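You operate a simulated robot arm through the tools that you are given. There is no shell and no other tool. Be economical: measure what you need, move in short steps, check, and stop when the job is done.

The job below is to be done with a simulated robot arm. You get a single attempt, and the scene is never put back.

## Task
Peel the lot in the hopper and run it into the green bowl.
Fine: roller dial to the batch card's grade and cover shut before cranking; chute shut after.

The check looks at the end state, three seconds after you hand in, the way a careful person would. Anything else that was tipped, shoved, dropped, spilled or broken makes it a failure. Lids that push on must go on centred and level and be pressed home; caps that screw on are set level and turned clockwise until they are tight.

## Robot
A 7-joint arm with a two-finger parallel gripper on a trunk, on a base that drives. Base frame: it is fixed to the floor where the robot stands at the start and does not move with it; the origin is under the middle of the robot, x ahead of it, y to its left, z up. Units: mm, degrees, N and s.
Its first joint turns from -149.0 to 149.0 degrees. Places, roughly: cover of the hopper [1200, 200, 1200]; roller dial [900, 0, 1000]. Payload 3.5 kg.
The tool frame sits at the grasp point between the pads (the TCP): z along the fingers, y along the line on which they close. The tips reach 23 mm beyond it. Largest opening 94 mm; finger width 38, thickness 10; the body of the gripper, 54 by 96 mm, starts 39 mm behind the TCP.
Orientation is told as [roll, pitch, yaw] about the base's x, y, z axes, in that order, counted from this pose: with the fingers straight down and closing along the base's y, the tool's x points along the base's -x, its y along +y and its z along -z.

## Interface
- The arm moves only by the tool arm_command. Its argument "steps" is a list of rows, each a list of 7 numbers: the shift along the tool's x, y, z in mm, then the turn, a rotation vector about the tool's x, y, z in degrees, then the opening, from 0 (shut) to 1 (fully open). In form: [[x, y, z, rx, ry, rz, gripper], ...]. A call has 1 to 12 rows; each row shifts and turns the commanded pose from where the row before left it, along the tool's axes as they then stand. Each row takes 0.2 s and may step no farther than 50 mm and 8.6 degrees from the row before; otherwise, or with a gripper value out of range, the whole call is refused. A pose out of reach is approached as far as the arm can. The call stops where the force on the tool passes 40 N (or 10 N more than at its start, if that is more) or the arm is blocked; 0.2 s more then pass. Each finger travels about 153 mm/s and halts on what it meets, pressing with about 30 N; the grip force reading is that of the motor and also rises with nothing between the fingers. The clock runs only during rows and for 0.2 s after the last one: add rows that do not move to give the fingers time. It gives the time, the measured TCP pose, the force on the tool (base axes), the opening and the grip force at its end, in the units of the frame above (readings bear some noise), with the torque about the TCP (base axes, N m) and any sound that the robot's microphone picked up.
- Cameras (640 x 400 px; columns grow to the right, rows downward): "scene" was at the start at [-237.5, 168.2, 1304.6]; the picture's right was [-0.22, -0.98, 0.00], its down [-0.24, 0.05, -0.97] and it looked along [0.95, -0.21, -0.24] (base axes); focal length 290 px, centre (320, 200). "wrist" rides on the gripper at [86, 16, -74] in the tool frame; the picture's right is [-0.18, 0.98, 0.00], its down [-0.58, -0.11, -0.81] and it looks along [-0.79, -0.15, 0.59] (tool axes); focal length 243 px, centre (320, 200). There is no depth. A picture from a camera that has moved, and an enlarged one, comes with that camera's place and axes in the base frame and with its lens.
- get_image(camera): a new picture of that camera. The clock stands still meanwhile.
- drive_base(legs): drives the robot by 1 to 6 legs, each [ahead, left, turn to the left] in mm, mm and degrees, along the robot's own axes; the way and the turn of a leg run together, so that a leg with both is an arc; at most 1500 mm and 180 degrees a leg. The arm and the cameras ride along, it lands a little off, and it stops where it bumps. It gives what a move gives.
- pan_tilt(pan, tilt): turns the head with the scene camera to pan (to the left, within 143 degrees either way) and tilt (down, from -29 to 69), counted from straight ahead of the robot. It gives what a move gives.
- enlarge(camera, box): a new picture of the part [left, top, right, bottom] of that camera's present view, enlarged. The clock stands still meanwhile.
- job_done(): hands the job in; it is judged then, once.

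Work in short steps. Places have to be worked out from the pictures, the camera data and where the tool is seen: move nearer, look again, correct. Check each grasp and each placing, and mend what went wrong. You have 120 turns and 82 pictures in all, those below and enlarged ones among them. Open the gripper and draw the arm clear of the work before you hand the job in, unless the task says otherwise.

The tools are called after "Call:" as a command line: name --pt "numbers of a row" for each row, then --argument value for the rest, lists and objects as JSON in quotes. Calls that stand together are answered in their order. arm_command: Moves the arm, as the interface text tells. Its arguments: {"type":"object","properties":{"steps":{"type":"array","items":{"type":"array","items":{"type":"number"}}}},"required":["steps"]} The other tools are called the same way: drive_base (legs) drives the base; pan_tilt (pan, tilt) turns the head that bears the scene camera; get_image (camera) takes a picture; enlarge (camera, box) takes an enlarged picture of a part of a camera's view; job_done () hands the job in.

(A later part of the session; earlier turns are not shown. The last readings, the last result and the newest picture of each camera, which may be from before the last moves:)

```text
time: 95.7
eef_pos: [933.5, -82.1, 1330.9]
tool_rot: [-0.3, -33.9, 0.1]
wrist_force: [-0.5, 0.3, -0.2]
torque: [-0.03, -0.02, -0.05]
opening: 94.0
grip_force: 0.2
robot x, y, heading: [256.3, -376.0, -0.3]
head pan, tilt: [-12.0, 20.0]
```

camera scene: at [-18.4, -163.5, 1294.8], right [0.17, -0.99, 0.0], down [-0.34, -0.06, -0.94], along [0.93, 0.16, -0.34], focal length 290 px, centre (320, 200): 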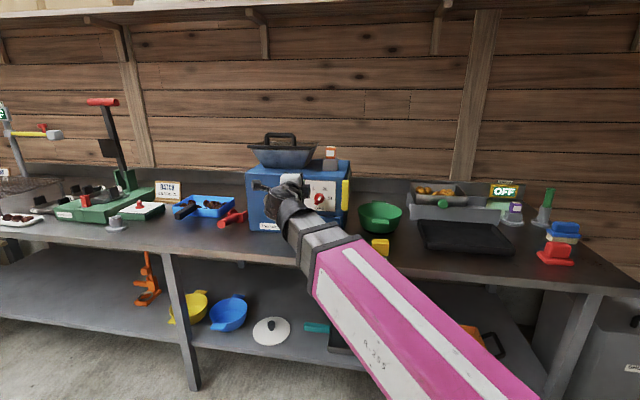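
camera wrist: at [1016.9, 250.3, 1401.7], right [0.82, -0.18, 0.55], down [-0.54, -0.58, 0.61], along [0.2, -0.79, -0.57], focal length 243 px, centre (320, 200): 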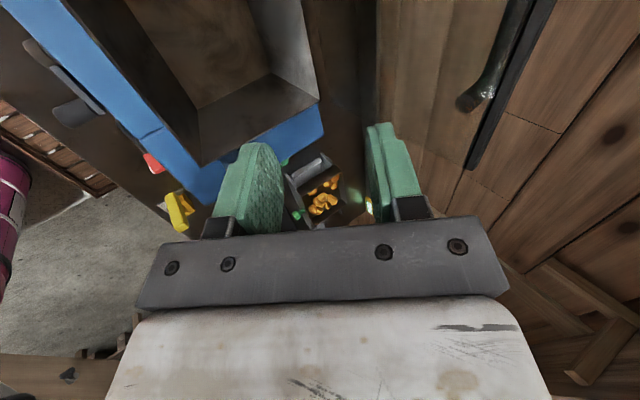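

Now right to y≈-294, down to z≈1105, and tilt towards vertical.

Call:
arm_command --pt "0 -43 0 0 0 0 1" --pt "0 -43 0 0 0 0 1" --pt "0 -43 0 0 0 0 1" --pt "0 -43 0 0 0 0 1" --pt "0 -40 0 0 0 0 1" --pt "25 0 37.5 0 0 0 1" --pt "25 0 37.5 0 0 0 1" --pt "25 0 37.5 0 0 0 1" --pt "25 0 37.5 0 0 0 1" --pt "25 0 37.5 0 0 0 1"

Call:
arm_command --pt "0 0 0 0 8.5 0 1" --pt "0 0 0 0 8.5 0 1" --pt "0 0 0 0 8.5 0 1" --pt "0 0 0 0 8.4 0 1" --pt "-35 0 20 0 0 0 1" --pt "-34 0 20 0 0 0 1" --pt "0 0 30 -8 0 0 1" --pt "0 0 0 -8 0 0 1"

Call:
get_image --camera "wrist"

```text
time: 97.9
eef_pos: [936.5, -293.8, 1106.3]
tool_rot: [-0.2, -34.0, -0.1]
wrist_force: [-0.5, 0.7, 0.0]
torque: [0.0, 0.02, 0.02]
opening: 94.1
grip_force: 0.0
robot x, y, heading: [258.0, -377.2, 0.0]
head pan, tilt: [-12.0, 20.0]
```

```text
time: 98.9
eef_pos: [940.0, -294.1, 1105.6]
tool_rot: [-0.2, -4.5, -0.3]
wrist_force: [13.1, 0.6, -19.4]
torque: [-0.17, -0.98, -0.13]
opening: 94.0
grip_force: 0.1
robot x, y, heading: [255.2, -379.2, -0.1]
head pan, tilt: [-12.0, 20.0]
stopped in row 4: the force on the tool passed its limit at 153 N (the readings are from after the stop); the commanded pose is now the measured one
```

```text
11 pictures are left
camera wrist: at [847.7, -277.2, 1173.0], right [0.19, 0.98, 0.01], down [0.51, -0.11, 0.85], along [0.84, -0.15, -0.53], focal length 243 px, centre (320, 200)
```

wrist: 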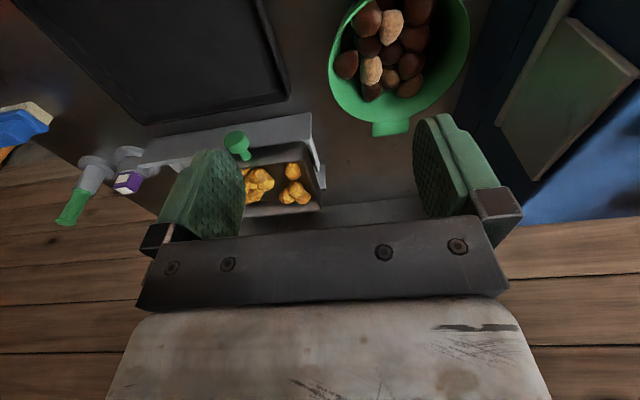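

That was self-contact again, with the camera against the forearm. The bowl is centred near (1010, -217), rim radius 76, nuts inside. I ease the tilt, move the base right for a longer, more leftward reach, then come over the right rim.

Call:
arm_command --pt "0 0 0 0 -8 0 1"

Call:
drive_base --legs '[[-10, -95, 0]]'

Call:
arm_command --pt "-26 32 6 0 0 0 1" --pt "-26 32 6 0 0 0 1" --pt "-26 31 6 0 0 0 0.6" --pt "0 0 20 0 8 0 0.45" --pt "0 0 20 -6 4 0 0.4" --pt "0 0 20 -8 0 0 0.4"

Call:
get_image --camera "wrist"

```text
time: 99.3
eef_pos: [940.4, -293.0, 1105.4]
tool_rot: [-0.2, -12.4, -0.2]
wrist_force: [0.6, 0.5, 0.7]
torque: [0.0, -0.01, -0.03]
opening: 94.2
grip_force: 0.1
robot x, y, heading: [257.4, -376.7, -0.5]
head pan, tilt: [-12.0, 20.0]
```

```text
time: 100.4
eef_pos: [928.2, -388.4, 1105.6]
tool_rot: [-0.2, -12.3, -0.3]
wrist_force: [-0.5, -0.4, 0.3]
torque: [0.04, 0.01, 0.02]
opening: 94.1
grip_force: 0.1
robot x, y, heading: [249.3, -472.5, -0.2]
head pan, tilt: [-12.0, 20.0]
```

```text
time: 101.8
eef_pos: [1016.6, -292.7, 1043.2]
tool_rot: [13.9, -0.5, 0.1]
wrist_force: [0.3, -0.3, 0.7]
torque: [0.03, -0.01, -0.04]
opening: 37.7
grip_force: 0.0
robot x, y, heading: [246.2, -474.4, 0.1]
head pan, tilt: [-12.0, 20.0]
```

```text
10 pictures are left
camera wrist: at [929.3, -294.0, 1119.3], right [0.18, 0.95, 0.24], down [0.58, -0.3, 0.76], along [0.8, 0.0, -0.6], focal length 243 px, centre (320, 200)
```

wrist: 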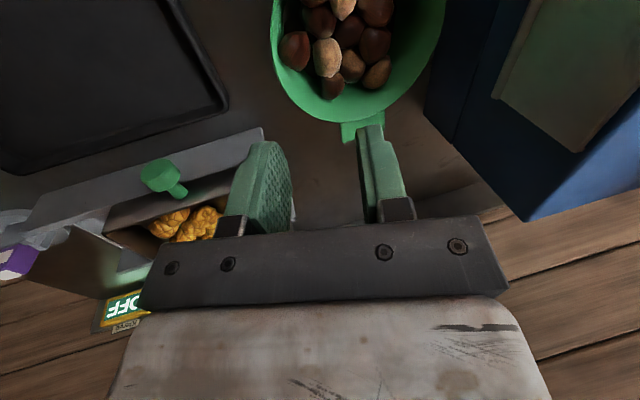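

Rim right point confirmed near (1008, -294). There is a clearer gap between nuts and wall a little further back, so I'll grip at about (1030, -291), lowering along the wall's slope with a small opening.

Call:
arm_command --pt "-13.4 -34.8 5 0 0 0 0.34" --pt "0 0 40 0 0 -8 0.34" --pt "0 0 40 0 0 0 0.34" --pt "0 0 25 0 0 0 0.34"

Call:
get_image --camera "wrist"

```text
time: 102.8
eef_pos: [1030.6, -297.0, 928.8]
tool_rot: [13.6, -2.4, 7.7]
wrist_force: [0.8, 0.1, 0.3]
torque: [0.01, -0.01, -0.02]
opening: 32.1
grip_force: 0.0
robot x, y, heading: [244.7, -473.5, 0.2]
head pan, tilt: [-12.0, 20.0]
```

```text
9 pictures are left
camera wrist: at [941.1, -312.1, 1000.5], right [0.04, 0.97, 0.24], down [0.59, -0.22, 0.78], along [0.81, 0.11, -0.58], focal length 243 px, centre (320, 200)
```

wrist: 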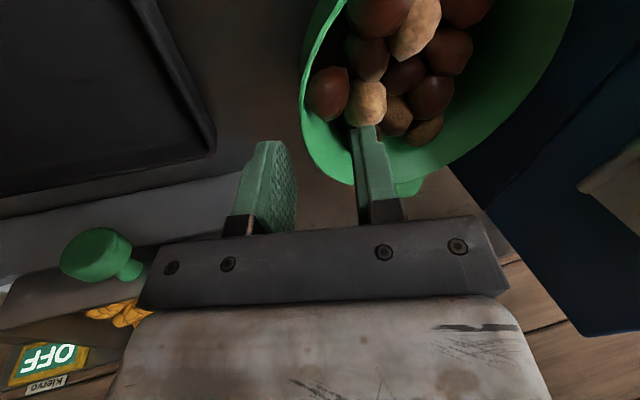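

The rim lies between the two fingertips. I descend the last 35 mm and close.

Call:
arm_command --pt "0 0 14 0 0 0 0.34" --pt "0 0 12 0 0 0 0.34" --pt "0 0 10 0 0 0 0.34" --pt "0 0 0 0 0 0 0.1" --pt "0 0 0 0 0 0 0" --pt "0 0 0 0 0 0 0"

```text
time: 104.2
eef_pos: [1031.4, -290.7, 895.3]
tool_rot: [13.6, -2.3, 7.8]
wrist_force: [-0.3, -0.3, -0.4]
torque: [-0.27, 0.09, 0.05]
opening: 11.9
grip_force: 29.8
robot x, y, heading: [248.7, -468.6, 0.1]
head pan, tilt: [-12.0, 20.0]
```

Holding something at 11.9 mm, likely the curved wall. I lift 30 mm straight up and check.

Call:
arm_command --pt "0 3.5 -14.5 0 0 0 0" --pt "0 3.5 -14.5 0 0 0 0" --pt "0 0 0 0 0 0 0"

Call:
get_image --camera "wrist"

```text
time: 105.0
eef_pos: [1029.0, -291.0, 926.3]
tool_rot: [13.6, -2.3, 7.8]
wrist_force: [0.3, 0.6, -0.3]
torque: [0.04, -0.02, -0.01]
opening: 0.0
grip_force: 30.4
robot x, y, heading: [247.5, -469.6, -0.1]
head pan, tilt: [-12.0, 20.0]
```

```text
8 pictures are left
camera wrist: at [941.1, -304.7, 997.6], right [0.04, 0.97, 0.24], down [0.59, -0.22, 0.78], along [0.81, 0.11, -0.58], focal length 243 px, centre (320, 200)
```

wrist: 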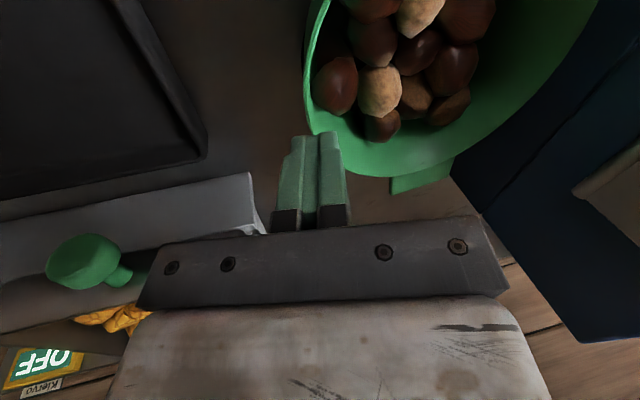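

It slipped off, because the grip was only on the rim's edge. I reopen and go about 15 mm deeper before closing.

Call:
arm_command --pt "0 -2 -6 0 0 0 0.36" --pt "0 0 0 0 0 0 0.36" --pt "0 0 16 0 0 0 0.36" --pt "0 0 16 0 0 0 0.36" --pt "0 0 14 0 0 0 0.36" --pt "0 0 8 0 0 0 0.36" --pt "0 0 4 0 0 0 0.36" --pt "0 0 0 0 0 0 0.1" --pt "0 0 0 0 0 0 0" --pt "0 0 0 0 0 0 0"

```text
time: 107.2
eef_pos: [1028.3, -278.8, 874.6]
tool_rot: [13.6, -2.3, 7.8]
wrist_force: [-0.3, 0.5, 0.5]
torque: [-0.38, -0.08, 0.02]
opening: 12.5
grip_force: 30.4
robot x, y, heading: [246.2, -474.5, 0.1]
head pan, tilt: [-12.0, 20.0]
```

Now about 20 mm deeper. I lift slowly and watch the readings.

Call:
arm_command --pt "0 1.2 -4.8 0 0 0 0" --pt "0 1.2 -4.8 0 0 0 0" --pt "0 1.2 -4.8 0 0 0 0" --pt "0 1.2 -4.8 0 0 0 0" --pt "0 0 0 0 0 0 0"

Call:
get_image --camera "wrist"

```text
time: 108.4
eef_pos: [1028.1, -279.0, 893.2]
tool_rot: [13.7, -2.3, 7.9]
wrist_force: [0.4, -0.4, -4.9]
torque: [-0.35, -0.06, 0.0]
opening: 12.1
grip_force: 30.2
robot x, y, heading: [248.0, -471.1, -0.1]
head pan, tilt: [-12.0, 20.0]
```

```text
7 pictures are left
camera wrist: at [939.6, -293.8, 966.1], right [0.04, 0.97, 0.24], down [0.59, -0.22, 0.78], along [0.81, 0.11, -0.58], focal length 243 px, centre (320, 200)
```

wrist: 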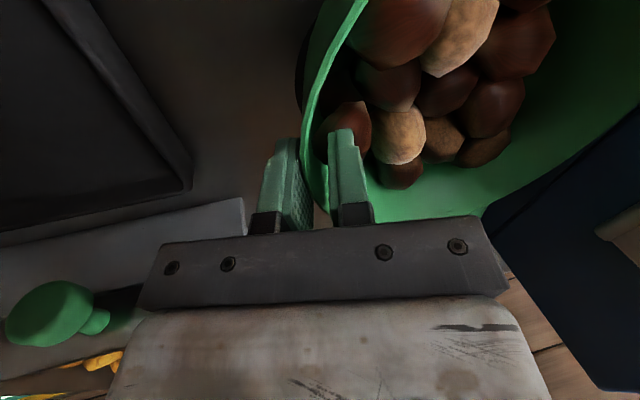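

The bowl is held (about 5 N, wall between the pads) and lifted. I raise it steadily straight up.

Call:
arm_command --pt "0 3 -12 0 0 0 0" --pt "0 6 -24 0 0 0 0" --pt "0 6 -24 0 0 0 0" --pt "0 6 -24 0 0 0 0" --pt "0 6 -24 0 0 0 0" --pt "0 6 -24 0 0 0 0" --pt "0 6 -24 0 0 0 0" --pt "0 6 -24 0 0 0 0" --pt "0 6 -24 0 0 0 0" --pt "0 6 -24 0 0 0 0" --pt "0 6 -24 0 0 0 0" --pt "0 6 -24 0 0 0 0"

```text
time: 110.4
eef_pos: [1023.9, -279.2, 1094.7]
tool_rot: [13.5, -3.0, 7.7]
wrist_force: [4.6, 4.7, -14.0]
torque: [-0.53, -0.55, -0.32]
opening: 12.6
grip_force: 30.0
robot x, y, heading: [243.5, -468.8, 0.2]
head pan, tilt: [-12.0, 20.0]
stopped in row 9: the force on the tool passed its limit at 55 N (the readings are from after the stop); the commanded pose is now the measured one
```

Stopped by self-contact at the camera again. I yaw the tool back the other way, which moves the camera off the forearm, and then keep rising.

Call:
arm_command --pt "0 0 0 0 -2 5 0" --pt "0 0 0 0 0 6 0" --pt "0 0 0 0 0 6 0" --pt "0 0 0 0 0 6 0" --pt "0 5 -20 0 0 0 0" --pt "0 6 -24 0 0 0 0" --pt "0 6 -24 0 0 0 0"

```text
time: 112.0
eef_pos: [1022.0, -280.1, 1165.7]
tool_rot: [14.2, 0.8, -15.1]
wrist_force: [-1.2, -0.2, -5.9]
torque: [-0.36, 0.08, 0.01]
opening: 12.3
grip_force: 29.9
robot x, y, heading: [251.8, -466.1, 0.4]
head pan, tilt: [-12.0, 20.0]
```

Free again. I rise a little more, to z≈1230, before travelling left.

Call:
arm_command --pt "0 6 -22 0 0 0 0" --pt "0 6 -22 0 0 0 0" --pt "0 5 -20 0 0 0 0"

```text
time: 112.8
eef_pos: [1024.3, -280.7, 1231.3]
tool_rot: [14.3, 0.9, -15.0]
wrist_force: [0.1, -0.1, -5.0]
torque: [-0.37, 0.05, 0.03]
opening: 12.3
grip_force: 30.5
robot x, y, heading: [247.8, -467.1, -0.0]
head pan, tilt: [-12.0, 20.0]
```

The bowl is at z≈1231 and steady. I drive left 370 mm to bring it over the hopper.

Call:
drive_base --legs '[[0, 200, 0], [0, 172, 0]]'

Call:
get_image --camera "wrist"

```text
time: 115.5
eef_pos: [1024.0, 88.7, 1232.0]
tool_rot: [14.4, 0.7, -15.1]
wrist_force: [-0.5, 0.0, -4.7]
torque: [-0.35, 0.08, -0.01]
opening: 11.9
grip_force: 30.6
robot x, y, heading: [244.7, -99.2, 0.1]
head pan, tilt: [-12.0, 20.0]
```

```text
6 pictures are left
camera wrist: at [940.7, 108.2, 1308.8], right [0.43, 0.87, 0.24], down [0.49, -0.45, 0.75], along [0.76, -0.2, -0.62], focal length 243 px, centre (320, 200)
```

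wrist: 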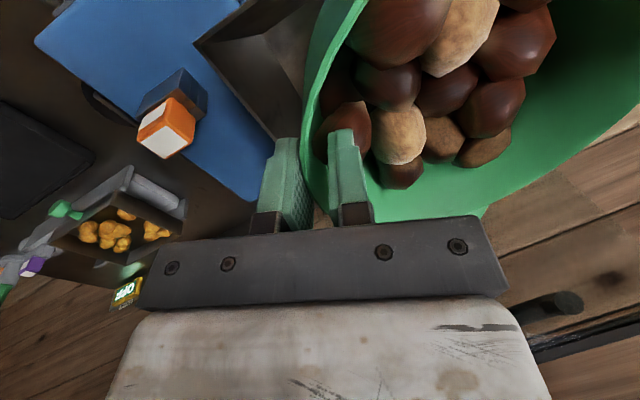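

The bowl is over the hopper. I drive 60 mm ahead to centre it front-to-back and raise 35 mm for camera clearance.

Call:
drive_base --legs '[[58, 0, 0]]'

Call:
arm_command --pt "0 4 -17 0 -2 0 0" --pt "0 4 -17 0 -3 0 0" --pt "0 0 0 0 -5 0 0" --pt "0 0 0 0 -5 0 0"

```text
time: 116.4
eef_pos: [1081.6, 87.4, 1232.0]
tool_rot: [14.3, 0.6, -15.0]
wrist_force: [-5.8, 0.4, -3.1]
torque: [-0.19, -0.08, 0.61]
opening: 14.2
grip_force: 30.1
robot x, y, heading: [305.0, -101.2, -0.1]
head pan, tilt: [-12.0, 20.0]
```

```text
time: 117.4
eef_pos: [1081.1, 88.9, 1267.9]
tool_rot: [14.7, -13.9, -18.7]
wrist_force: [-3.5, 0.3, -4.1]
torque: [-0.39, 0.12, 0.42]
opening: 12.6
grip_force: 30.1
robot x, y, heading: [304.6, -103.3, 0.2]
head pan, tilt: [-12.0, 20.0]
```

A 5 N push back in x: the bowl's back tab is touching the open cover. I back off 25 mm, then tilt.

Call:
drive_base --legs '[[-28, 0, 0]]'

Call:
arm_command --pt "0 0 0 0 -6 0 0" --pt "0 0 0 0 -7 0 0" --pt "0 0 0 0 -7 0 0" --pt "0 0 0 0 -7 0 0" --pt "0 0 0 0 -7 0 0"

Call:
get_image --camera "scene"

```text
time: 118.2
eef_pos: [1053.4, 88.2, 1266.3]
tool_rot: [14.7, -13.8, -18.9]
wrist_force: [-0.7, 0.8, -4.0]
torque: [-0.35, 0.11, -0.01]
opening: 12.0
grip_force: 29.6
robot x, y, heading: [278.3, -102.0, 0.1]
head pan, tilt: [-12.0, 20.0]
```

```text
time: 119.4
eef_pos: [1054.5, 88.7, 1267.0]
tool_rot: [20.9, -46.4, -30.8]
wrist_force: [0.2, -0.1, -4.0]
torque: [-0.27, 0.22, 0.0]
opening: 11.8
grip_force: 29.8
robot x, y, heading: [275.0, -99.3, -0.0]
head pan, tilt: [-12.0, 20.0]
```

```text
5 pictures are left
camera scene: at [41.0, 68.3, 1294.8], right [-0.21, -0.98, 0.0], down [-0.33, 0.07, -0.94], along [0.92, -0.2, -0.34], focal length 290 px, centre (320, 200)
```

scene: 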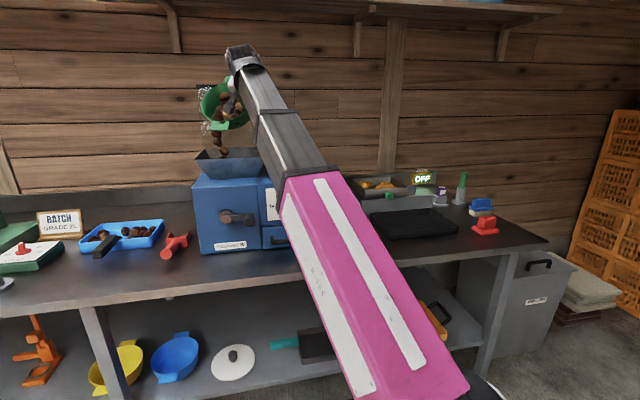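

The nuts are pouring into the hopper. I keep tilting to empty it fully.

Call:
arm_command --pt "0 0 0 0 -7 0 0" --pt "0 0 0 0 -7 0 0" --pt "0 0 0 0 -7 0 0" --pt "0 0 0 0 -7 0 0" --pt "0 0 0 0 -7 0 0" --pt "0 0 0 0 -7 0 0" --pt "0 0 0 0 -7 0 0" --pt "0 0 0 0 0 0 0"

Call:
enlarge --camera "scene" --box '[170, 40, 310, 270]'

```text
time: 121.2
eef_pos: [1054.2, 89.4, 1266.7]
tool_rot: [116.6, -73.9, -132.6]
wrist_force: [0.2, -0.1, -1.2]
torque: [-0.03, 0.08, -0.02]
opening: 11.2
grip_force: 30.5
robot x, y, heading: [274.3, -97.7, -0.0]
head pan, tilt: [-12.0, 20.0]
```

```text
1.74 times, centred on (240, 155) of scene
camera zoom: at [40.9, 68.2, 1294.8], right [-0.21, -0.98, 0.0], down [-0.33, 0.07, -0.94], along [0.92, -0.2, -0.34], focal length 505 px, centre (459, 278)
```

zoom: 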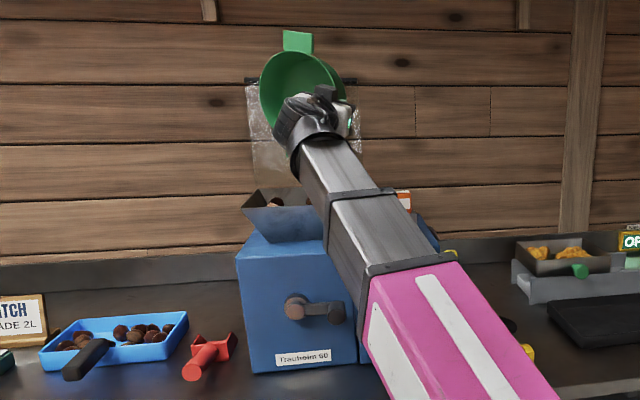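

Load dropped from 5 N to 1.2 N, so the bowl is empty and the nuts are back in the hopper. I turn the bowl upright again.

Call:
arm_command --pt "0 0 0 0 8.2 0 0" --pt "0 0 0 0 8.2 0 0" --pt "0 0 0 0 8.2 0 0" --pt "0 0 0 0 8.2 0 0" --pt "0 0 0 0 8.2 0 0" --pt "0 0 0 0 8.2 0 0" --pt "0 0 0 0 8.2 0 0" --pt "0 0 0 0 8.2 0 0" --pt "0 0 0 0 8.2 0 0" --pt "0 0 0 0 8.2 0 0" --pt "0 0 0 0 8 0 0" --pt "0 0 0 0 8 0 0"

Call:
drive_base --legs '[[-28, 0, 0], [0, -370, 0]]'

```text
time: 123.8
eef_pos: [1053.5, 89.3, 1266.6]
tool_rot: [14.3, 0.9, -14.9]
wrist_force: [-0.2, -0.3, -1.1]
torque: [-0.06, 0.01, -0.04]
opening: 11.3
grip_force: 29.5
robot x, y, heading: [278.5, -99.8, 0.3]
head pan, tilt: [-12.0, 20.0]
```

```text
time: 126.6
eef_pos: [1027.1, -286.5, 1266.7]
tool_rot: [14.2, 0.7, -15.3]
wrist_force: [-0.4, 1.1, -0.8]
torque: [-0.08, 0.03, -0.02]
opening: 11.4
grip_force: 30.1
robot x, y, heading: [246.9, -475.4, -0.5]
head pan, tilt: [-12.0, 20.0]
```

Before setting the bowl down I check its spot on the table for anything dark lying there.

Call:
pan_tilt --pan 10 --tilt 20

Call:
enlarge --camera "scene" --box '[210, 60, 410, 260]'

```text
time: 127.5
eef_pos: [1027.2, -287.4, 1267.2]
tool_rot: [14.3, 0.7, -15.3]
wrist_force: [0.1, 0.2, -1.2]
torque: [-0.1, -0.01, 0.01]
opening: 11.3
grip_force: 29.5
robot x, y, heading: [248.6, -475.6, -0.3]
head pan, tilt: [10.0, 20.0]
```

```text
2.00 times, centred on (310, 160) of scene
camera zoom: at [13.7, -268.1, 1294.8], right [0.17, -0.99, 0.0], down [-0.34, -0.06, -0.94], along [0.93, 0.16, -0.34], focal length 580 px, centre (340, 280)
```

zoom: 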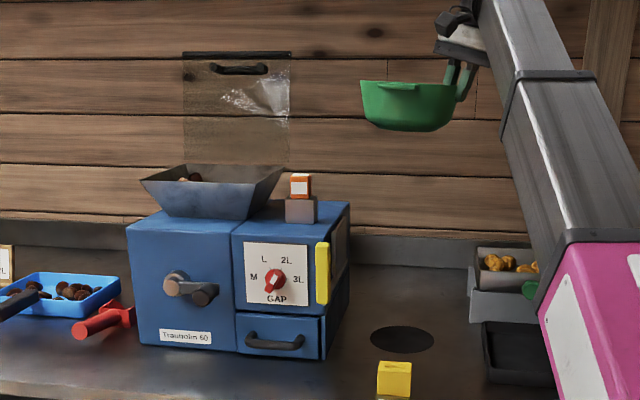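

The spot is clear: a round black mark centred near (1014, -215), no stray nuts. The cover stands open and nuts are in the hopper. I lower the bowl toward its mark.

Call:
arm_command --pt "0 -9.7 38.8 0 0 0 0" --pt "0 -9.7 38.8 0 0 0 0" --pt "0 -9.7 38.8 0 0 0 0" --pt "0 -9.7 38.8 0 0 0 0" --pt "0 -9.7 38.8 0 0 0 0" --pt "0 -9.7 38.8 0 0 0 0" --pt "0 -9.7 38.8 0 0 0 0" --pt "0 0 0 0 0 -6 0" --pt "0 0 0 0 0 -6 0" --pt "0 0 0 0 0 -6 0" --pt "0 0 0 0 0 -5 0"

```text
time: 129.9
eef_pos: [1023.9, -284.9, 986.7]
tool_rot: [13.4, -4.9, 7.2]
wrist_force: [0.1, -0.1, -0.5]
torque: [-0.12, 0.02, 0.01]
opening: 11.4
grip_force: 29.3
robot x, y, heading: [249.0, -478.0, -0.3]
head pan, tilt: [10.0, 20.0]
```

I correct the small pitch offset and lower onto the mark, slowly at the end.

Call:
arm_command --pt "-5 -6 25 0 2.5 0 0" --pt "0 -5 25 0 0 0 0" --pt "0 -5 25 0 0 0 0" --pt "0 -3 18 0 0 0 0" --pt "0 -1 5 0 0 0 0" --pt "0 -1 4 0 0 0 0" --pt "0 -1 4 0 0 0 0"

```text
time: 131.5
eef_pos: [1033.1, -280.0, 879.4]
tool_rot: [13.4, -2.4, 7.7]
wrist_force: [-1.1, 0.2, -0.9]
torque: [-0.07, 0.0, 0.0]
opening: 11.1
grip_force: 30.2
robot x, y, heading: [247.5, -471.0, -0.3]
head pan, tilt: [10.0, 20.0]
```

A few millimetres more until it touches.

Call:
arm_command --pt "0 -0.5 2 0 0 0 0" --pt "0 -0.5 2 0 0 0 0" --pt "0 -0.5 2 0 0 0 0"

```text
time: 132.3
eef_pos: [1033.3, -280.5, 875.1]
tool_rot: [13.5, -2.5, 7.6]
wrist_force: [1.1, -5.5, 22.2]
torque: [0.33, 0.51, 0.09]
opening: 11.3
grip_force: 29.8
robot x, y, heading: [248.1, -473.8, -0.3]
head pan, tilt: [10.0, 20.0]
```

It's on the table (22 N). I ease up slightly, open, and withdraw along the wall's slope.

Call:
arm_command --pt "0 0.4 -1.5 0 0 0 0" --pt "0 0 0 0 0 0 0.2" --pt "0 0 0 0 0 0 0.36" --pt "0 0 -10 0 0 0 0.36" --pt "0 0 -20 0 0 0 0.36" --pt "0 0 -35 0 0 0 0.36" --pt "0 0 -40 0 0 0 0.4" --pt "0 -30 -30 0 0 0 0.5" --pt "0 0 0 0 -4 8 0.5" --pt "0 0 0 0 -8 6 0.5" --pt "0 0 0 0 -8 0 0.5"

Call:
get_image --camera "wrist"

```text
refused: row 9 steps farther than a row can; nothing moved
```

```text
2 pictures are left
camera wrist: at [944.5, -294.3, 946.1], right [0.05, 0.97, 0.24], down [0.58, -0.22, 0.78], along [0.81, 0.1, -0.57], focal length 243 px, centre (320, 200)
```

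wrist: 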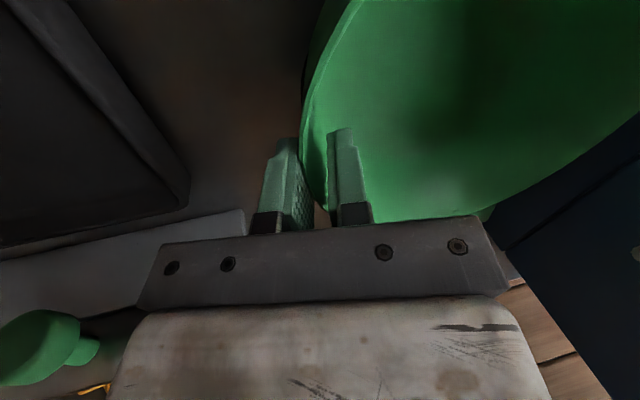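

The row was refused, but the picture confirms the bowl is empty. I resend the release with smaller turns.

Call:
arm_command --pt "0 0.4 -1.5 0 0 0 0" --pt "0 0 0 0 0 0 0.2" --pt "0 0 0 0 0 0 0.36" --pt "0 0 -10 0 0 0 0.36" --pt "0 0 -20 0 0 0 0.36" --pt "0 0 -35 0 0 0 0.36" --pt "0 0 -40 0 0 0 0.4" --pt "0 0 -30 0 0 0 0.5" --pt "0 0 0 0 -4 6 0.5" --pt "0 0 0 0 -6 5 0.5" --pt "0 0 0 0 -8 0 0.5"

```text
time: 134.7
eef_pos: [1030.8, -311.7, 1006.6]
tool_rot: [15.2, -17.2, -7.7]
wrist_force: [0.0, 0.4, -1.0]
torque: [0.02, 0.01, 0.0]
opening: 47.0
grip_force: 0.1
robot x, y, heading: [249.7, -475.7, -0.4]
head pan, tilt: [10.0, 20.0]
```

The bowl is set down and released. Next I close the cover by reversing the handle procedure. First I level the roll, raise, and pitch the tool.

Call:
arm_command --pt "0 0 -30 7.5 0 0 0.4" --pt "-12 0 -35 7.5 0 0 0.4" --pt "-12 0 -38 0 -8.5 0 0.4" --pt "-18 0 -36 0 -8.5 0 0.4" --pt "-22 0 -34 0 0 0 0.4" --pt "-22 0 -34 0 0 0 0.4" --pt "-22 0 -34 0 0 0 0.4" --pt "-22 0 -34 0 0 0 0.4"

```text
time: 136.5
eef_pos: [1019.2, -325.8, 1313.5]
tool_rot: [0.2, -34.1, -7.7]
wrist_force: [0.6, 0.1, 0.0]
torque: [0.01, 0.01, 0.0]
opening: 37.8
grip_force: 0.1
robot x, y, heading: [250.1, -471.0, -0.5]
head pan, tilt: [10.0, 20.0]
```

Fix the yaw and roll the gripper by 90° so it closes in the vertical plane again.

Call:
arm_command --pt "0 0 0 -4.3 0 -6.4 0.4" --pt "0 0 0 0 0 8.2 0.4" --pt "0 0 0 0 0 8.2 0.4" --pt "0 0 0 0 0 8.2 0.4" --pt "0 0 0 0 0 8.2 0.4" --pt "0 0 0 0 0 8.2 0.4" --pt "0 0 0 0 0 8.2 0.4" --pt "0 0 0 0 0 8.2 0.4" --pt "0 0 0 0 0 8.2 0.4" --pt "0 0 0 0 0 8.2 0.4" --pt "0 0 0 0 0 8.2 0.4" --pt "0 0 0 0 0 8.0 0.4"

Call:
drive_base --legs '[[0, 340, 0], [118, 0, 0]]'

```text
time: 139.1
eef_pos: [1019.2, -322.4, 1311.2]
tool_rot: [34.2, 0.2, -90.0]
wrist_force: [-0.3, -0.3, 0.7]
torque: [-0.01, 0.0, 0.0]
opening: 37.4
grip_force: 0.1
robot x, y, heading: [251.5, -473.3, -0.3]
head pan, tilt: [10.0, 20.0]
```

```text
time: 142.2
eef_pos: [1144.7, 9.5, 1312.5]
tool_rot: [34.2, 0.0, -90.4]
wrist_force: [-0.1, 0.1, -0.1]
torque: [-0.02, 0.0, 0.02]
opening: 37.6
grip_force: 0.0
robot x, y, heading: [371.0, -136.0, -0.9]
head pan, tilt: [10.0, 20.0]
```

Now up and left behind-clear to (1085, 162, 1388), then tilt to 78° while advancing above the cover's edge.

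Call:
arm_command --pt "38 -1.8 -24.2 0 0 0 0.4" --pt "38 -1.8 -24.2 0 0 0 0.4" --pt "38 -1.8 -24.2 0 0 0 0.4" --pt "38 -1.8 -24.2 0 0 0 0.4" --pt "0 28 19 7.4 0 0 0.4" --pt "0 29 15 7.4 0 0 0.4" --pt "0 30 12 7.4 0 0 0.4"

```text
time: 143.8
eef_pos: [1183.6, 160.0, 1386.8]
tool_rot: [11.8, 0.2, -90.3]
wrist_force: [-0.5, -0.9, 0.8]
torque: [-0.03, -0.01, 0.03]
opening: 37.8
grip_force: 0.1
robot x, y, heading: [371.2, -131.9, -0.8]
head pan, tilt: [10.0, 20.0]
```

Move to the exact exit point above the handle and use a picture to confirm alignment before inserting.

Call:
arm_command --pt "1 29.4 15.7 0 0 0 0.38" --pt "1 29.4 15.7 0 0 0 0.38"

Call:
get_image --camera "wrist"

```text
time: 144.4
eef_pos: [1248.2, 163.5, 1367.6]
tool_rot: [11.9, 0.1, -90.4]
wrist_force: [0.1, -1.1, -0.1]
torque: [0.01, 0.04, 0.01]
opening: 35.8
grip_force: 0.1
robot x, y, heading: [371.9, -133.5, -0.9]
head pan, tilt: [10.0, 20.0]
```

```text
1 pictures are left
camera wrist: at [1248.4, 250.2, 1443.8], right [0.96, -0.19, 0.2], down [-0.28, -0.58, 0.77], along [-0.03, -0.79, -0.61], focal length 243 px, centre (320, 200)
```

wrist: 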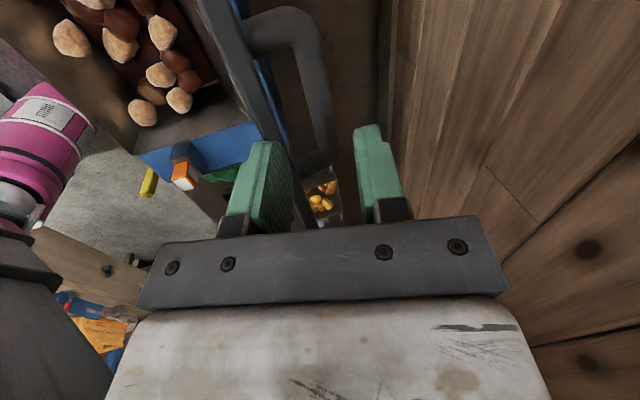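

The handle bar lies between the finger lines (x≈1257), as when I left it. I insert down along the same path.

Call:
arm_command --pt "0 0 20 0 0 0 0.38" --pt "0 0 20 0 0 0 0.38" --pt "0 0 15 0 0 0 0.38" --pt "0 0 12 0 0 0 0.38" --pt "0 0 0 0 0 0 0.25" --pt "0 0 0 0 0 0 0.25"

```text
time: 144.8
eef_pos: [1251.3, 162.6, 1354.4]
tool_rot: [12.4, 0.3, -90.3]
wrist_force: [-2.7, -1.3, 18.8]
torque: [-0.14, 0.52, 0.03]
opening: 35.7
grip_force: 0.1
robot x, y, heading: [375.1, -137.8, -0.7]
head pan, tilt: [10.0, 20.0]
stopped in row 2: the force on the tool passed its limit at 67 N (the readings are from after the stop); the commanded pose is now the measured one
```

The lower finger met the trim's top. I lift, narrow the cage to 26 mm, shift 3 mm back-ward, and go straight down between trim and bar.

Call:
arm_command --pt "0 0 -8 0 0 0 0.28" --pt "0 3.5 0 0 0 0 0.28" --pt "0 -2.4 11.8 0 0 0 0.28" --pt "0 -2.4 11.8 0 0 0 0.28" --pt "0 -2.4 11.8 0 0 0 0.28"

```text
time: 146.1
eef_pos: [1255.9, 164.5, 1333.4]
tool_rot: [12.7, 0.2, -90.3]
wrist_force: [3.5, -1.0, 16.0]
torque: [-0.19, 0.33, 0.06]
opening: 23.6
grip_force: 0.1
robot x, y, heading: [372.6, -132.8, -0.9]
head pan, tilt: [10.0, 20.0]
stopped in row 5: the force on the tool passed its limit at 46 N (the readings are from after the stop); the commanded pose is now the measured one
```

Still rubbing on the trim side. I lift a bit, shift another 4 mm, and retry.

Call:
arm_command --pt "0 1 -4 0 0 0 0.28" --pt "0 4 0 0 0 0 0.28" --pt "0 -2 9.8 0 0 0 0.28" --pt "0 -2 9.8 0 0 0 0.28" --pt "0 -2 9.8 0 0 0 0.28"

```text
time: 147.2
eef_pos: [1259.9, 165.1, 1320.2]
tool_rot: [13.0, 0.4, -90.3]
wrist_force: [2.4, -0.7, 16.3]
torque: [-0.32, 0.79, 0.05]
opening: 24.0
grip_force: 0.1
robot x, y, heading: [372.5, -136.1, -0.5]
head pan, tilt: [10.0, 20.0]
stopped in row 5: the force on the tool passed its limit at 54 N (the readings are from after the stop); the commanded pose is now the measured one
```

The palm now rests on the trim while the tips are at bar level. I close gently to feel whether the bar is between the fingers.

Call:
arm_command --pt "0 0 -2 0 0 0 0.1" --pt "0 0 0 0 0 0 0.05" --pt "0 0 0 0 0 0 0.05"

```text
time: 148.0
eef_pos: [1259.9, 166.6, 1322.6]
tool_rot: [12.8, 0.4, -90.3]
wrist_force: [-6.9, 0.5, 10.1]
torque: [-0.15, 0.15, -0.12]
opening: 6.9
grip_force: 2.0
robot x, y, heading: [371.4, -136.6, -0.8]
head pan, tilt: [10.0, 20.0]
```

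No firm hold. I'll go back to the approach that worked before: straddle the cover's edge at y≈248, left of the handle. First lift clear and move back.

Call:
arm_command --pt "0 0 0 0 0 0 0.2" --pt "0 0 -20 0 0 0 0.25" --pt "0 0 -25 0 0 0 0.25" --pt "0 0 -20 0 0 0 0.25" --pt "0 -35 -5 0 0 0 0.6" --pt "0 -35 -5 -4 0 0 1" --pt "0 -10 0 -3 0 0 1"

Call:
drive_base --legs '[[0, 82, 1]]'

```text
time: 149.6
eef_pos: [1165.4, 166.3, 1377.2]
tool_rot: [19.9, 0.3, -90.4]
wrist_force: [-0.1, 0.5, 0.2]
torque: [0.01, 0.0, 0.03]
opening: 94.0
grip_force: 0.0
robot x, y, heading: [373.2, -135.2, -0.8]
head pan, tilt: [10.0, 20.0]
```

```text
time: 150.6
eef_pos: [1161.8, 263.6, 1376.6]
tool_rot: [19.8, 0.3, -89.3]
wrist_force: [0.9, 0.4, 0.3]
torque: [-0.01, 0.02, -0.02]
opening: 93.8
grip_force: 0.0
robot x, y, heading: [373.5, -51.2, 0.4]
head pan, tilt: [10.0, 20.0]
```

Straddle: to (1186, 249, 1354), then advance 58 mm along the tool, fully open.

Call:
arm_command --pt "-14 15 29 0 0 0 1" --pt "0 0 20 0 0 0 1" --pt "0 0 20 0 0 0 1" --pt "0 0 16 0 0 0 1" --pt "0 0 0 0 0 0 0.7" --pt "0 0 0 0 0 0 0.7"

```text
time: 152.0
eef_pos: [1204.9, 249.6, 1301.7]
tool_rot: [19.8, 0.3, -89.3]
wrist_force: [0.8, -0.7, 0.7]
torque: [-0.02, -0.05, -0.01]
opening: 65.8
grip_force: 0.2
robot x, y, heading: [375.6, -51.5, 0.2]
head pan, tilt: [10.0, 20.0]
```

In place with no load. I cage to 56 mm and swing the cover forward about the true hinge (1185, 1105).

Call:
arm_command --pt "0 0 0 0 0 0 0.55" --pt "0 -24.4 -12 0 0 0 0.55" --pt "0 -27.1 -6.6 0 0 0 0.55" --pt "0 -29.5 -2.9 -8.5 0 0 0.55" --pt "0 -29.5 -2.9 -8.5 0 0 0.55"

```text
time: 153.2
eef_pos: [1092.3, 249.1, 1283.3]
tool_rot: [36.9, 0.2, -89.2]
wrist_force: [-0.1, -0.9, 0.7]
torque: [-0.01, 0.0, 0.01]
opening: 51.7
grip_force: 0.0
robot x, y, heading: [370.8, -50.0, 0.5]
head pan, tilt: [10.0, 20.0]
```

No load; continue the arc.

Call:
arm_command --pt "0 -29.5 -2.9 -8.5 0 0 0.55" --pt "0 -29.5 -2.9 -8.5 0 0 0.55" --pt "0 -29.5 -2.9 -8.5 0 0 0.55" --pt "0 -29.5 -2.9 -8.5 0 0 0.55" --pt "0 -29.5 -2.9 -8.5 0 0 0.55" --pt "0 0 0 -6 0 0 0.55"

```text
time: 154.6
eef_pos: [996.5, 248.4, 1175.2]
tool_rot: [85.4, 0.3, -89.2]
wrist_force: [0.9, 0.2, -0.2]
torque: [-0.04, 0.01, 0.02]
opening: 51.4
grip_force: 0.1
robot x, y, heading: [372.2, -52.8, 0.2]
head pan, tilt: [10.0, 20.0]
```

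I feel for the cover by closing the fingers here.

Call:
arm_command --pt "0 0 0 0 0 0 0.3" --pt "0 0 0 0 0 0 0.1" --pt "0 0 0 0 0 0 0.02" --pt "0 0 0 0 0 0 0.02"

```text
time: 155.6
eef_pos: [995.5, 247.6, 1174.5]
tool_rot: [85.1, 0.3, -89.3]
wrist_force: [-6.8, 2.9, -12.0]
torque: [-0.98, 2.47, 0.0]
opening: 22.1
grip_force: 44.7
robot x, y, heading: [369.8, -51.0, 0.4]
head pan, tilt: [10.0, 20.0]
```

The cover is between the fingers (22 mm). I reopen, take one more step down, then withdraw, rise, and close the fingers to press from above.

Call:
arm_command --pt "0 0 0 0 0 0 0.55" --pt "0 -29 -4 -5 0 0 0.55" --pt "0 -6 0 0 0 0 0.55" --pt "0 0 -25 0 0 0 0.55" --pt "0 0 -40 0 0 0 0.55" --pt "0 35 -15 0 0 0 0.3" --pt "0 45 0 0 0 0 0"

Call:
arm_command --pt "0 0 40 0 0 0 0" --pt "0 0 40 0 0 0 0" --pt "0 0 35 0 0 0 0" --pt "0 -25 0 0 0 0 0" --pt "0 -15 0 0 0 0 0" --pt "0 -12 0 0 0 0 0" --pt "0 -10 0 0 0 0 0" --pt "0 -10 0 0 0 0 0" --pt "0 -10 0 0 0 0 0" --pt "0 -8 0 0 0 0 0"

```text
time: 157.2
eef_pos: [909.8, 246.1, 1222.4]
tool_rot: [90.3, 0.3, -89.2]
wrist_force: [-0.1, -0.6, 0.2]
torque: [0.0, 0.02, -0.01]
opening: 0.0
grip_force: 29.9
robot x, y, heading: [371.6, -50.7, -0.0]
head pan, tilt: [10.0, 20.0]
```

```text
time: 158.8
eef_pos: [1023.9, 249.8, 1167.5]
tool_rot: [91.0, 0.0, -89.0]
wrist_force: [-9.3, -1.7, 27.0]
torque: [-0.17, 2.08, 0.07]
opening: 0.0
grip_force: 29.3
robot x, y, heading: [371.4, -53.3, 0.1]
head pan, tilt: [10.0, 20.0]
stopped in row 8: the force on the tool passed its limit at 54 N (the readings are from after the stop); the commanded pose is now the measured one
```

Contact at the same height as before (1167 vs 1165). One more small press to be sure it's home.

Call:
arm_command --pt "0 -3 0 0 0 0 0" --pt "0 -3 0 0 0 0 0"

```text
time: 159.2
eef_pos: [1024.4, 250.2, 1167.8]
tool_rot: [91.2, -0.1, -89.0]
wrist_force: [-8.0, -3.4, 21.5]
torque: [-0.06, 1.65, 0.15]
opening: 0.0
grip_force: 29.8
robot x, y, heading: [373.5, -50.9, 0.0]
head pan, tilt: [10.0, 20.0]
stopped in row 1: the force on the tool passed its limit at 44 N (the readings are from after the stop); the commanded pose is now the measured one
```

Rigid: the cover is shut. Now the crank: hub near (y 187, z 937), knob at about (y 114, z 936), front at x≈870. I lift off, withdraw and drive back to a good cranking stance.

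Call:
arm_command --pt "0 40 0 0 0 0 0" --pt "0 25 -35 0 0 0 0" --pt "0 0 -45 0 0 0 0" --pt "0 0 -45 0 0 0 0" --pt "0 0 -45 0 0 0 0" --pt "0 0 -30 0 0 0 0.3"

Call:
drive_base --legs '[[-170, 0, 0], [0, -80, 0]]'

Call:
arm_command --pt "-15 -45 0 0 0 0 0.5" --pt "-15 -45 0 0 0 0 0.5" --pt "-15 -45 0 0 0 0 0.5" --pt "-10 -45 0 0 0 0 0.5" --pt "0 -45 0 5 0 0 0.5" --pt "0 -45 10 5 0 0 0.5" --pt "0 0 45 5 0 0 0.5"

```text
time: 160.6
eef_pos: [826.0, 250.1, 1230.3]
tool_rot: [91.1, -0.1, -89.1]
wrist_force: [0.9, -0.1, 0.0]
torque: [0.01, -0.01, 0.01]
opening: 28.2
grip_force: 0.1
out of reach, approached as far as the arm can: row 6
robot x, y, heading: [371.7, -51.7, 0.1]
head pan, tilt: [10.0, 20.0]
```

```text
time: 162.7
eef_pos: [656.4, 168.3, 1229.5]
tool_rot: [91.1, -0.1, -89.0]
wrist_force: [-0.4, 0.0, 0.1]
torque: [0.0, 0.0, -0.03]
opening: 28.0
grip_force: 0.0
robot x, y, heading: [200.7, -132.6, 0.1]
head pan, tilt: [10.0, 20.0]
```

```text
time: 164.3
eef_pos: [795.3, 175.5, 1002.1]
tool_rot: [75.9, -0.1, -89.1]
wrist_force: [0.6, 0.2, 0.3]
torque: [0.05, 0.02, 0.01]
opening: 47.0
grip_force: 0.0
out of reach, approached as far as the arm can: row 1, 2, 3, 4, 5
robot x, y, heading: [202.8, -132.7, 0.3]
head pan, tilt: [10.0, 20.0]
```

Move to in front of the knob and use the last picture to align.

Call:
arm_command --pt "-31 -27 10 0 0 0 0.5" --pt "-30 -27 15 0 0 0 0.5" --pt "0 0 10 0 0 0 0.5"

Call:
get_image --camera "wrist"

```text
time: 165.1
eef_pos: [818.6, 116.9, 940.7]
tool_rot: [76.0, -0.1, -89.1]
wrist_force: [0.7, 0.1, -0.1]
torque: [0.03, 0.0, 0.0]
opening: 47.1
grip_force: 0.0
robot x, y, heading: [198.9, -132.3, 0.0]
head pan, tilt: [10.0, 20.0]
```

```text
0 pictures are left
camera wrist: at [748.4, 203.0, 974.3], right [0.24, -0.18, 0.95], down [-0.8, -0.59, 0.09], along [0.55, -0.78, -0.29], focal length 243 px, centre (320, 200)
```

wrist: 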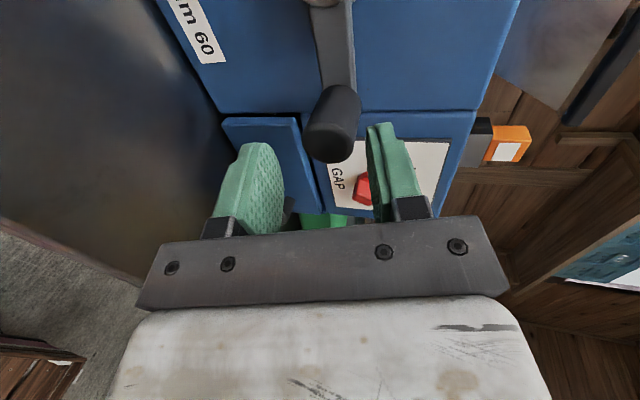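

Last picture used. The knob lies between the fingers: from x≈849 to 893, y≈114, z≈935. I advance to (862, 115, 935) and clamp it.

Call:
arm_command --pt "-1 5 13 0 0 0 0.5" --pt "-1 0 15 0 0 0 0.5" --pt "0 0 15.5 0 0 0 0.5" --pt "0 0 0 0 0 0 0.3" --pt "0 0 0 0 0 0 0.1" --pt "0 0 0 0 0 0 0.1"

```text
time: 166.5
eef_pos: [859.4, 115.9, 935.5]
tool_rot: [76.0, -0.1, -89.1]
wrist_force: [-11.1, 0.5, 0.6]
torque: [0.16, -1.26, 0.08]
opening: 36.6
grip_force: 44.7
robot x, y, heading: [204.4, -131.8, 0.5]
head pan, tilt: [10.0, 20.0]
```

Clamped on the knob (36.6 mm across the tilted pads). I begin cranking clockwise with three small steps and check the force and sound.

Call:
arm_command --pt "4.3 -23.9 5.95 0 0 0 0.1" --pt "12.5 -21 5.25 0 0 0 0.1" --pt "19.2 -15.6 3.9 0 0 0 0.1"

```text
time: 167.3
eef_pos: [858.4, 151.2, 873.7]
tool_rot: [76.2, -0.1, -89.0]
wrist_force: [-7.8, -0.7, 28.7]
torque: [0.61, -1.55, 0.04]
opening: 36.6
grip_force: 44.9
robot x, y, heading: [198.8, -133.4, -0.1]
head pan, tilt: [10.0, 20.0]
```

It turns; the 29 N is mostly radial, so the hub is a bit higher than assumed. I shift 5 mm up and carry on through the bottom.

Call:
arm_command --pt "2 5 -1.2 0 0 0 0.1" --pt "23.5 -8.0 2.0 0 0 0 0.1" --pt "25 0 0 0 0 0 0.1" --pt "23.5 8.3 -2.1 0 0 0 0.1" --pt "19.2 15.6 -3.9 0 0 0 0.1"

```text
time: 168.5
eef_pos: [856.8, 247.6, 893.4]
tool_rot: [75.9, 0.0, -88.9]
wrist_force: [-7.3, 4.0, -21.1]
torque: [1.0, -0.8, -0.11]
opening: 36.6
grip_force: 44.3
robot x, y, heading: [201.6, -136.8, 0.1]
head pan, tilt: [10.0, 20.0]
```

The readings fit a hub at (y 192, z 940) with a 76 mm throw. I complete the turn with the corrected circle.

Call:
arm_command --pt "18.4 18.4 -4.6 0 0 0 0.1" --pt "4.6 25.2 -6.3 0 0 0 0.1" --pt "-4.6 25.2 -6.3 0 0 0 0.1" --pt "-13.2 22.2 -5.5 0 0 0 0.1" --pt "-20.2 16.4 -4.1 0 0 0 0.1" --pt "-24.8 8.7 -2.2 0 0 0 0.1" --pt "-26.4 0 0 0 0 0 0.1" --pt "-24.8 -8.7 2.2 0 0 0 0.1" --pt "-20.2 -16.4 4.1 0 0 0 0.1" --pt "-13.2 -22.2 5.5 0 0 0 0.1" --pt "-4.6 -25.2 6.3 0 0 0 0.1"

```text
time: 170.9
eef_pos: [858.7, 115.4, 939.2]
tool_rot: [76.0, 0.0, -89.0]
wrist_force: [0.2, 4.0, 4.1]
torque: [0.08, -0.06, 0.09]
opening: 7.5
grip_force: 0.0
robot x, y, heading: [203.3, -134.7, 0.2]
head pan, tilt: [10.0, 20.0]
```

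The fingers came off the knob somewhere near the top (now 7.5 mm, empty). Instead of clamping, I'll push the knob round from behind with closed fingers on the same circle.

Call:
arm_command --pt "0 0 0 0 0 0 0" --pt "4.6 -25.2 6.3 0 0 0 0" --pt "13.2 -22.2 5.5 0 0 0 0" --pt "20.2 -16.4 4.1 0 0 0 0" --pt "24.8 -8.7 2.2 0 0 0 0" --pt "26.4 0 0 0 0 0 0" --pt "24.8 8.7 -2.2 0 0 0 0" --pt "20.2 16.4 -4.1 0 0 0 0" --pt "13.2 22.2 -5.5 0 0 0 0"

```text
time: 171.7
eef_pos: [860.5, 131.0, 904.1]
tool_rot: [76.6, 0.2, -88.3]
wrist_force: [-0.6, 2.0, 1.4]
torque: [0.05, -0.04, 0.01]
opening: 0.0
grip_force: 30.0
robot x, y, heading: [203.2, -131.9, 0.1]
head pan, tilt: [10.0, 20.0]
stopped in row 3: the force on the tool passed its limit at 54 N (the readings are from after the stop); the commanded pose is now the measured one
```

It bumped the knob ahead of it (a brief 54 N, then free). I continue with half-size steps.

Call:
arm_command --pt "8.5 -9.9 2.5 0 0 0 0" --pt "10.2 -8.2 2.1 0 0 0 0" --pt "11.5 -6.5 1.6 0 0 0 0" --pt "12.5 -4.4 1.1 0 0 0 0" --pt "13.1 -2.2 0.6 0 0 0 0" --pt "13.3 0 0 0 0 0 0" --pt "13.1 2.2 -0.6 0 0 0 0" --pt "12.5 4.4 -1.1 0 0 0 0" --pt "11.5 6.5 -1.6 0 0 0 0" --pt "10.2 8.2 -2.1 0 0 0 0" --pt "8.5 9.9 -2.5 0 0 0 0" --pt "6.7 11.2 -2.8 0 0 0 0"

```text
time: 172.2
eef_pos: [859.2, 145.1, 895.6]
tool_rot: [77.2, 0.3, -87.7]
wrist_force: [-3.5, 4.6, 11.1]
torque: [0.23, -0.13, 0.15]
opening: 0.0
grip_force: 30.2
robot x, y, heading: [203.0, -131.7, 0.2]
head pan, tilt: [10.0, 20.0]
stopped in row 2: the force on the tool passed its limit at 55 N (the readings are from after the stop); the commanded pose is now the measured one
```

The knob is at about φ 60–75°, just below the fingers, and the top face was pressing it radially. I'll regrip it properly, with less tilt so the pads lie parallel to the knob.

Call:
arm_command --pt "0 2 -25 0 0 0 0" --pt "0 0 -25 0 0 0 0.4" --pt "9 -14 4 -4.5 0 0 0.64" --pt "9 -14 5 0 0 0 0.64" --pt "0 0 17 0 0 0 0.64" --pt "0 0 17 0 0 0 0.64" --pt "0 0 16 0 0 0 0.64" --pt "0 0 0 0 0 0 0.4" --pt "0 0 0 0 0 0 0.1" --pt "0 0 0 0 0 0 0.1"

```text
time: 174.1
eef_pos: [864.2, 162.0, 867.5]
tool_rot: [81.2, 0.3, -87.9]
wrist_force: [4.2, -0.3, -10.1]
torque: [-0.17, -1.23, 0.0]
opening: 35.3
grip_force: 45.1
robot x, y, heading: [203.4, -132.6, 0.1]
head pan, tilt: [10.0, 20.0]
stopped in row 9: the force on the tool passed its limit at 55 N (the readings are from after the stop); the commanded pose is now the measured one
```

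Gripped again at 35 mm, at φ≈67°. I turn on through the bottom and up the left side.

Call:
arm_command --pt "26 -5.7 0.9 0 0 0 0.05" --pt "26.4 3.5 -0.5 0 0 0 0.05" --pt "23.6 12.2 -1.9 0 0 0 0.05" --pt "18 19.4 -3 0 0 0 0.05" --pt "10.2 24.3 -3.8 0 0 0 0.05" --pt "1.2 26.3 -4.1 0 0 0 0.05"

```text
time: 174.5
eef_pos: [862.5, 186.1, 865.5]
tool_rot: [81.6, 0.1, -88.1]
wrist_force: [-1.0, 3.1, 8.4]
torque: [-0.27, -1.34, -0.66]
opening: 34.7
grip_force: 45.3
robot x, y, heading: [203.1, -135.3, -0.3]
head pan, tilt: [10.0, 20.0]
stopped in row 2: the force on the tool passed its limit at 62 N (the readings are from after the stop); the commanded pose is now the measured one
```

Likely the hand's lower edge met the table at the lowest point. I add 5° of tilt for clearance and go on with the circle 3 mm higher.

Call:
arm_command --pt "0 1.5 0 5.5 0 0 0.05" --pt "13 2 -0.4 0 0 0 0.05" --pt "13 3.5 -0.8 0 0 0 0.05" --pt "23.6 12 -3 0 0 0 0.05" --pt "18 19 -4.7 0 0 0 0.05" --pt "10.2 23.9 -5.9 0 0 0 0.05" --pt "1.2 25.8 -6.4 0 0 0 0.05"

```text
time: 176.1
eef_pos: [860.4, 266.8, 957.1]
tool_rot: [76.1, 0.1, -88.0]
wrist_force: [-12.9, -5.6, -13.8]
torque: [0.71, -1.05, 0.19]
opening: 37.5
grip_force: 44.4
robot x, y, heading: [203.1, -132.9, 0.1]
head pan, tilt: [10.0, 20.0]
```

Holding well at the left side (φ≈193°), and the hub is confirmed at (191.5, 941) with r 76. I continue over the top and down the right.

Call:
arm_command --pt "-9.8 25.6 -6.4 0 0 0 0.05" --pt "-18 18.7 -4.7 0 0 0 0.05" --pt "-23.5 11.6 -2.9 0 0 0 0.05" --pt "-26.2 3.1 -0.8 0 0 0 0.05" --pt "-25.7 -5.7 1.4 0 0 0 0.05" --pt "-22.1 -14 3.5 0 0 0 0.05" --pt "-15.9 -20.5 5.1 0 0 0 0.05" --pt "-7.7 -24.4 6.1 0 0 0 0.05"

```text
time: 177.9
eef_pos: [865.7, 121.2, 963.9]
tool_rot: [77.2, -0.2, -87.2]
wrist_force: [-8.8, -1.6, 22.1]
torque: [-0.24, -0.34, -0.15]
opening: 0.0
grip_force: 0.2
robot x, y, heading: [199.7, -131.2, 0.1]
head pan, tilt: [10.0, 20.0]
stopped in row 8: the force on the tool passed its limit at 70 N (the readings are from after the stop); the commanded pose is now the measured one
```

Another turn done; the fingers slipped off only near the right side, and the knob sits just below them at φ≈7°. I regrip it and take the next half turn in one call.

Call:
arm_command --pt "0 2 -45 0 0 0 0.05" --pt "-3 -34 3.4 1.5 0 0 0.64" --pt "0 -1 45 0 0 0 0.64" --pt "0 0 0 0 0 0 0.1" --pt "0 0 0 0 0 0 0.05" --pt "11.7 -31.1 7.8 0 0 0 0.05" --pt "24.6 -22.1 5.5 0 0 0 0.05" --pt "32.5 -9.3 2.3 0 0 0 0.05" --pt "33.9 4.7 -1.2 0 0 0 0.05" --pt "28.4 18.5 -4.6 0 0 0 0.05" --pt "17.1 28.7 -7.2 0 0 0 0.05" --pt "2.4 31 -7.7 0 0 0 0.05"

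```text
time: 178.8
eef_pos: [862.7, 115.2, 936.5]
tool_rot: [76.8, -0.5, -86.8]
wrist_force: [5.4, -10.2, 60.8]
torque: [-0.24, -1.61, 0.19]
opening: 37.1
grip_force: 29.6
robot x, y, heading: [201.6, -134.6, 0.3]
head pan, tilt: [10.0, 20.0]
stopped in row 4: the force on the tool passed its limit at 55 N (the readings are from after the stop); the commanded pose is now the measured one
```

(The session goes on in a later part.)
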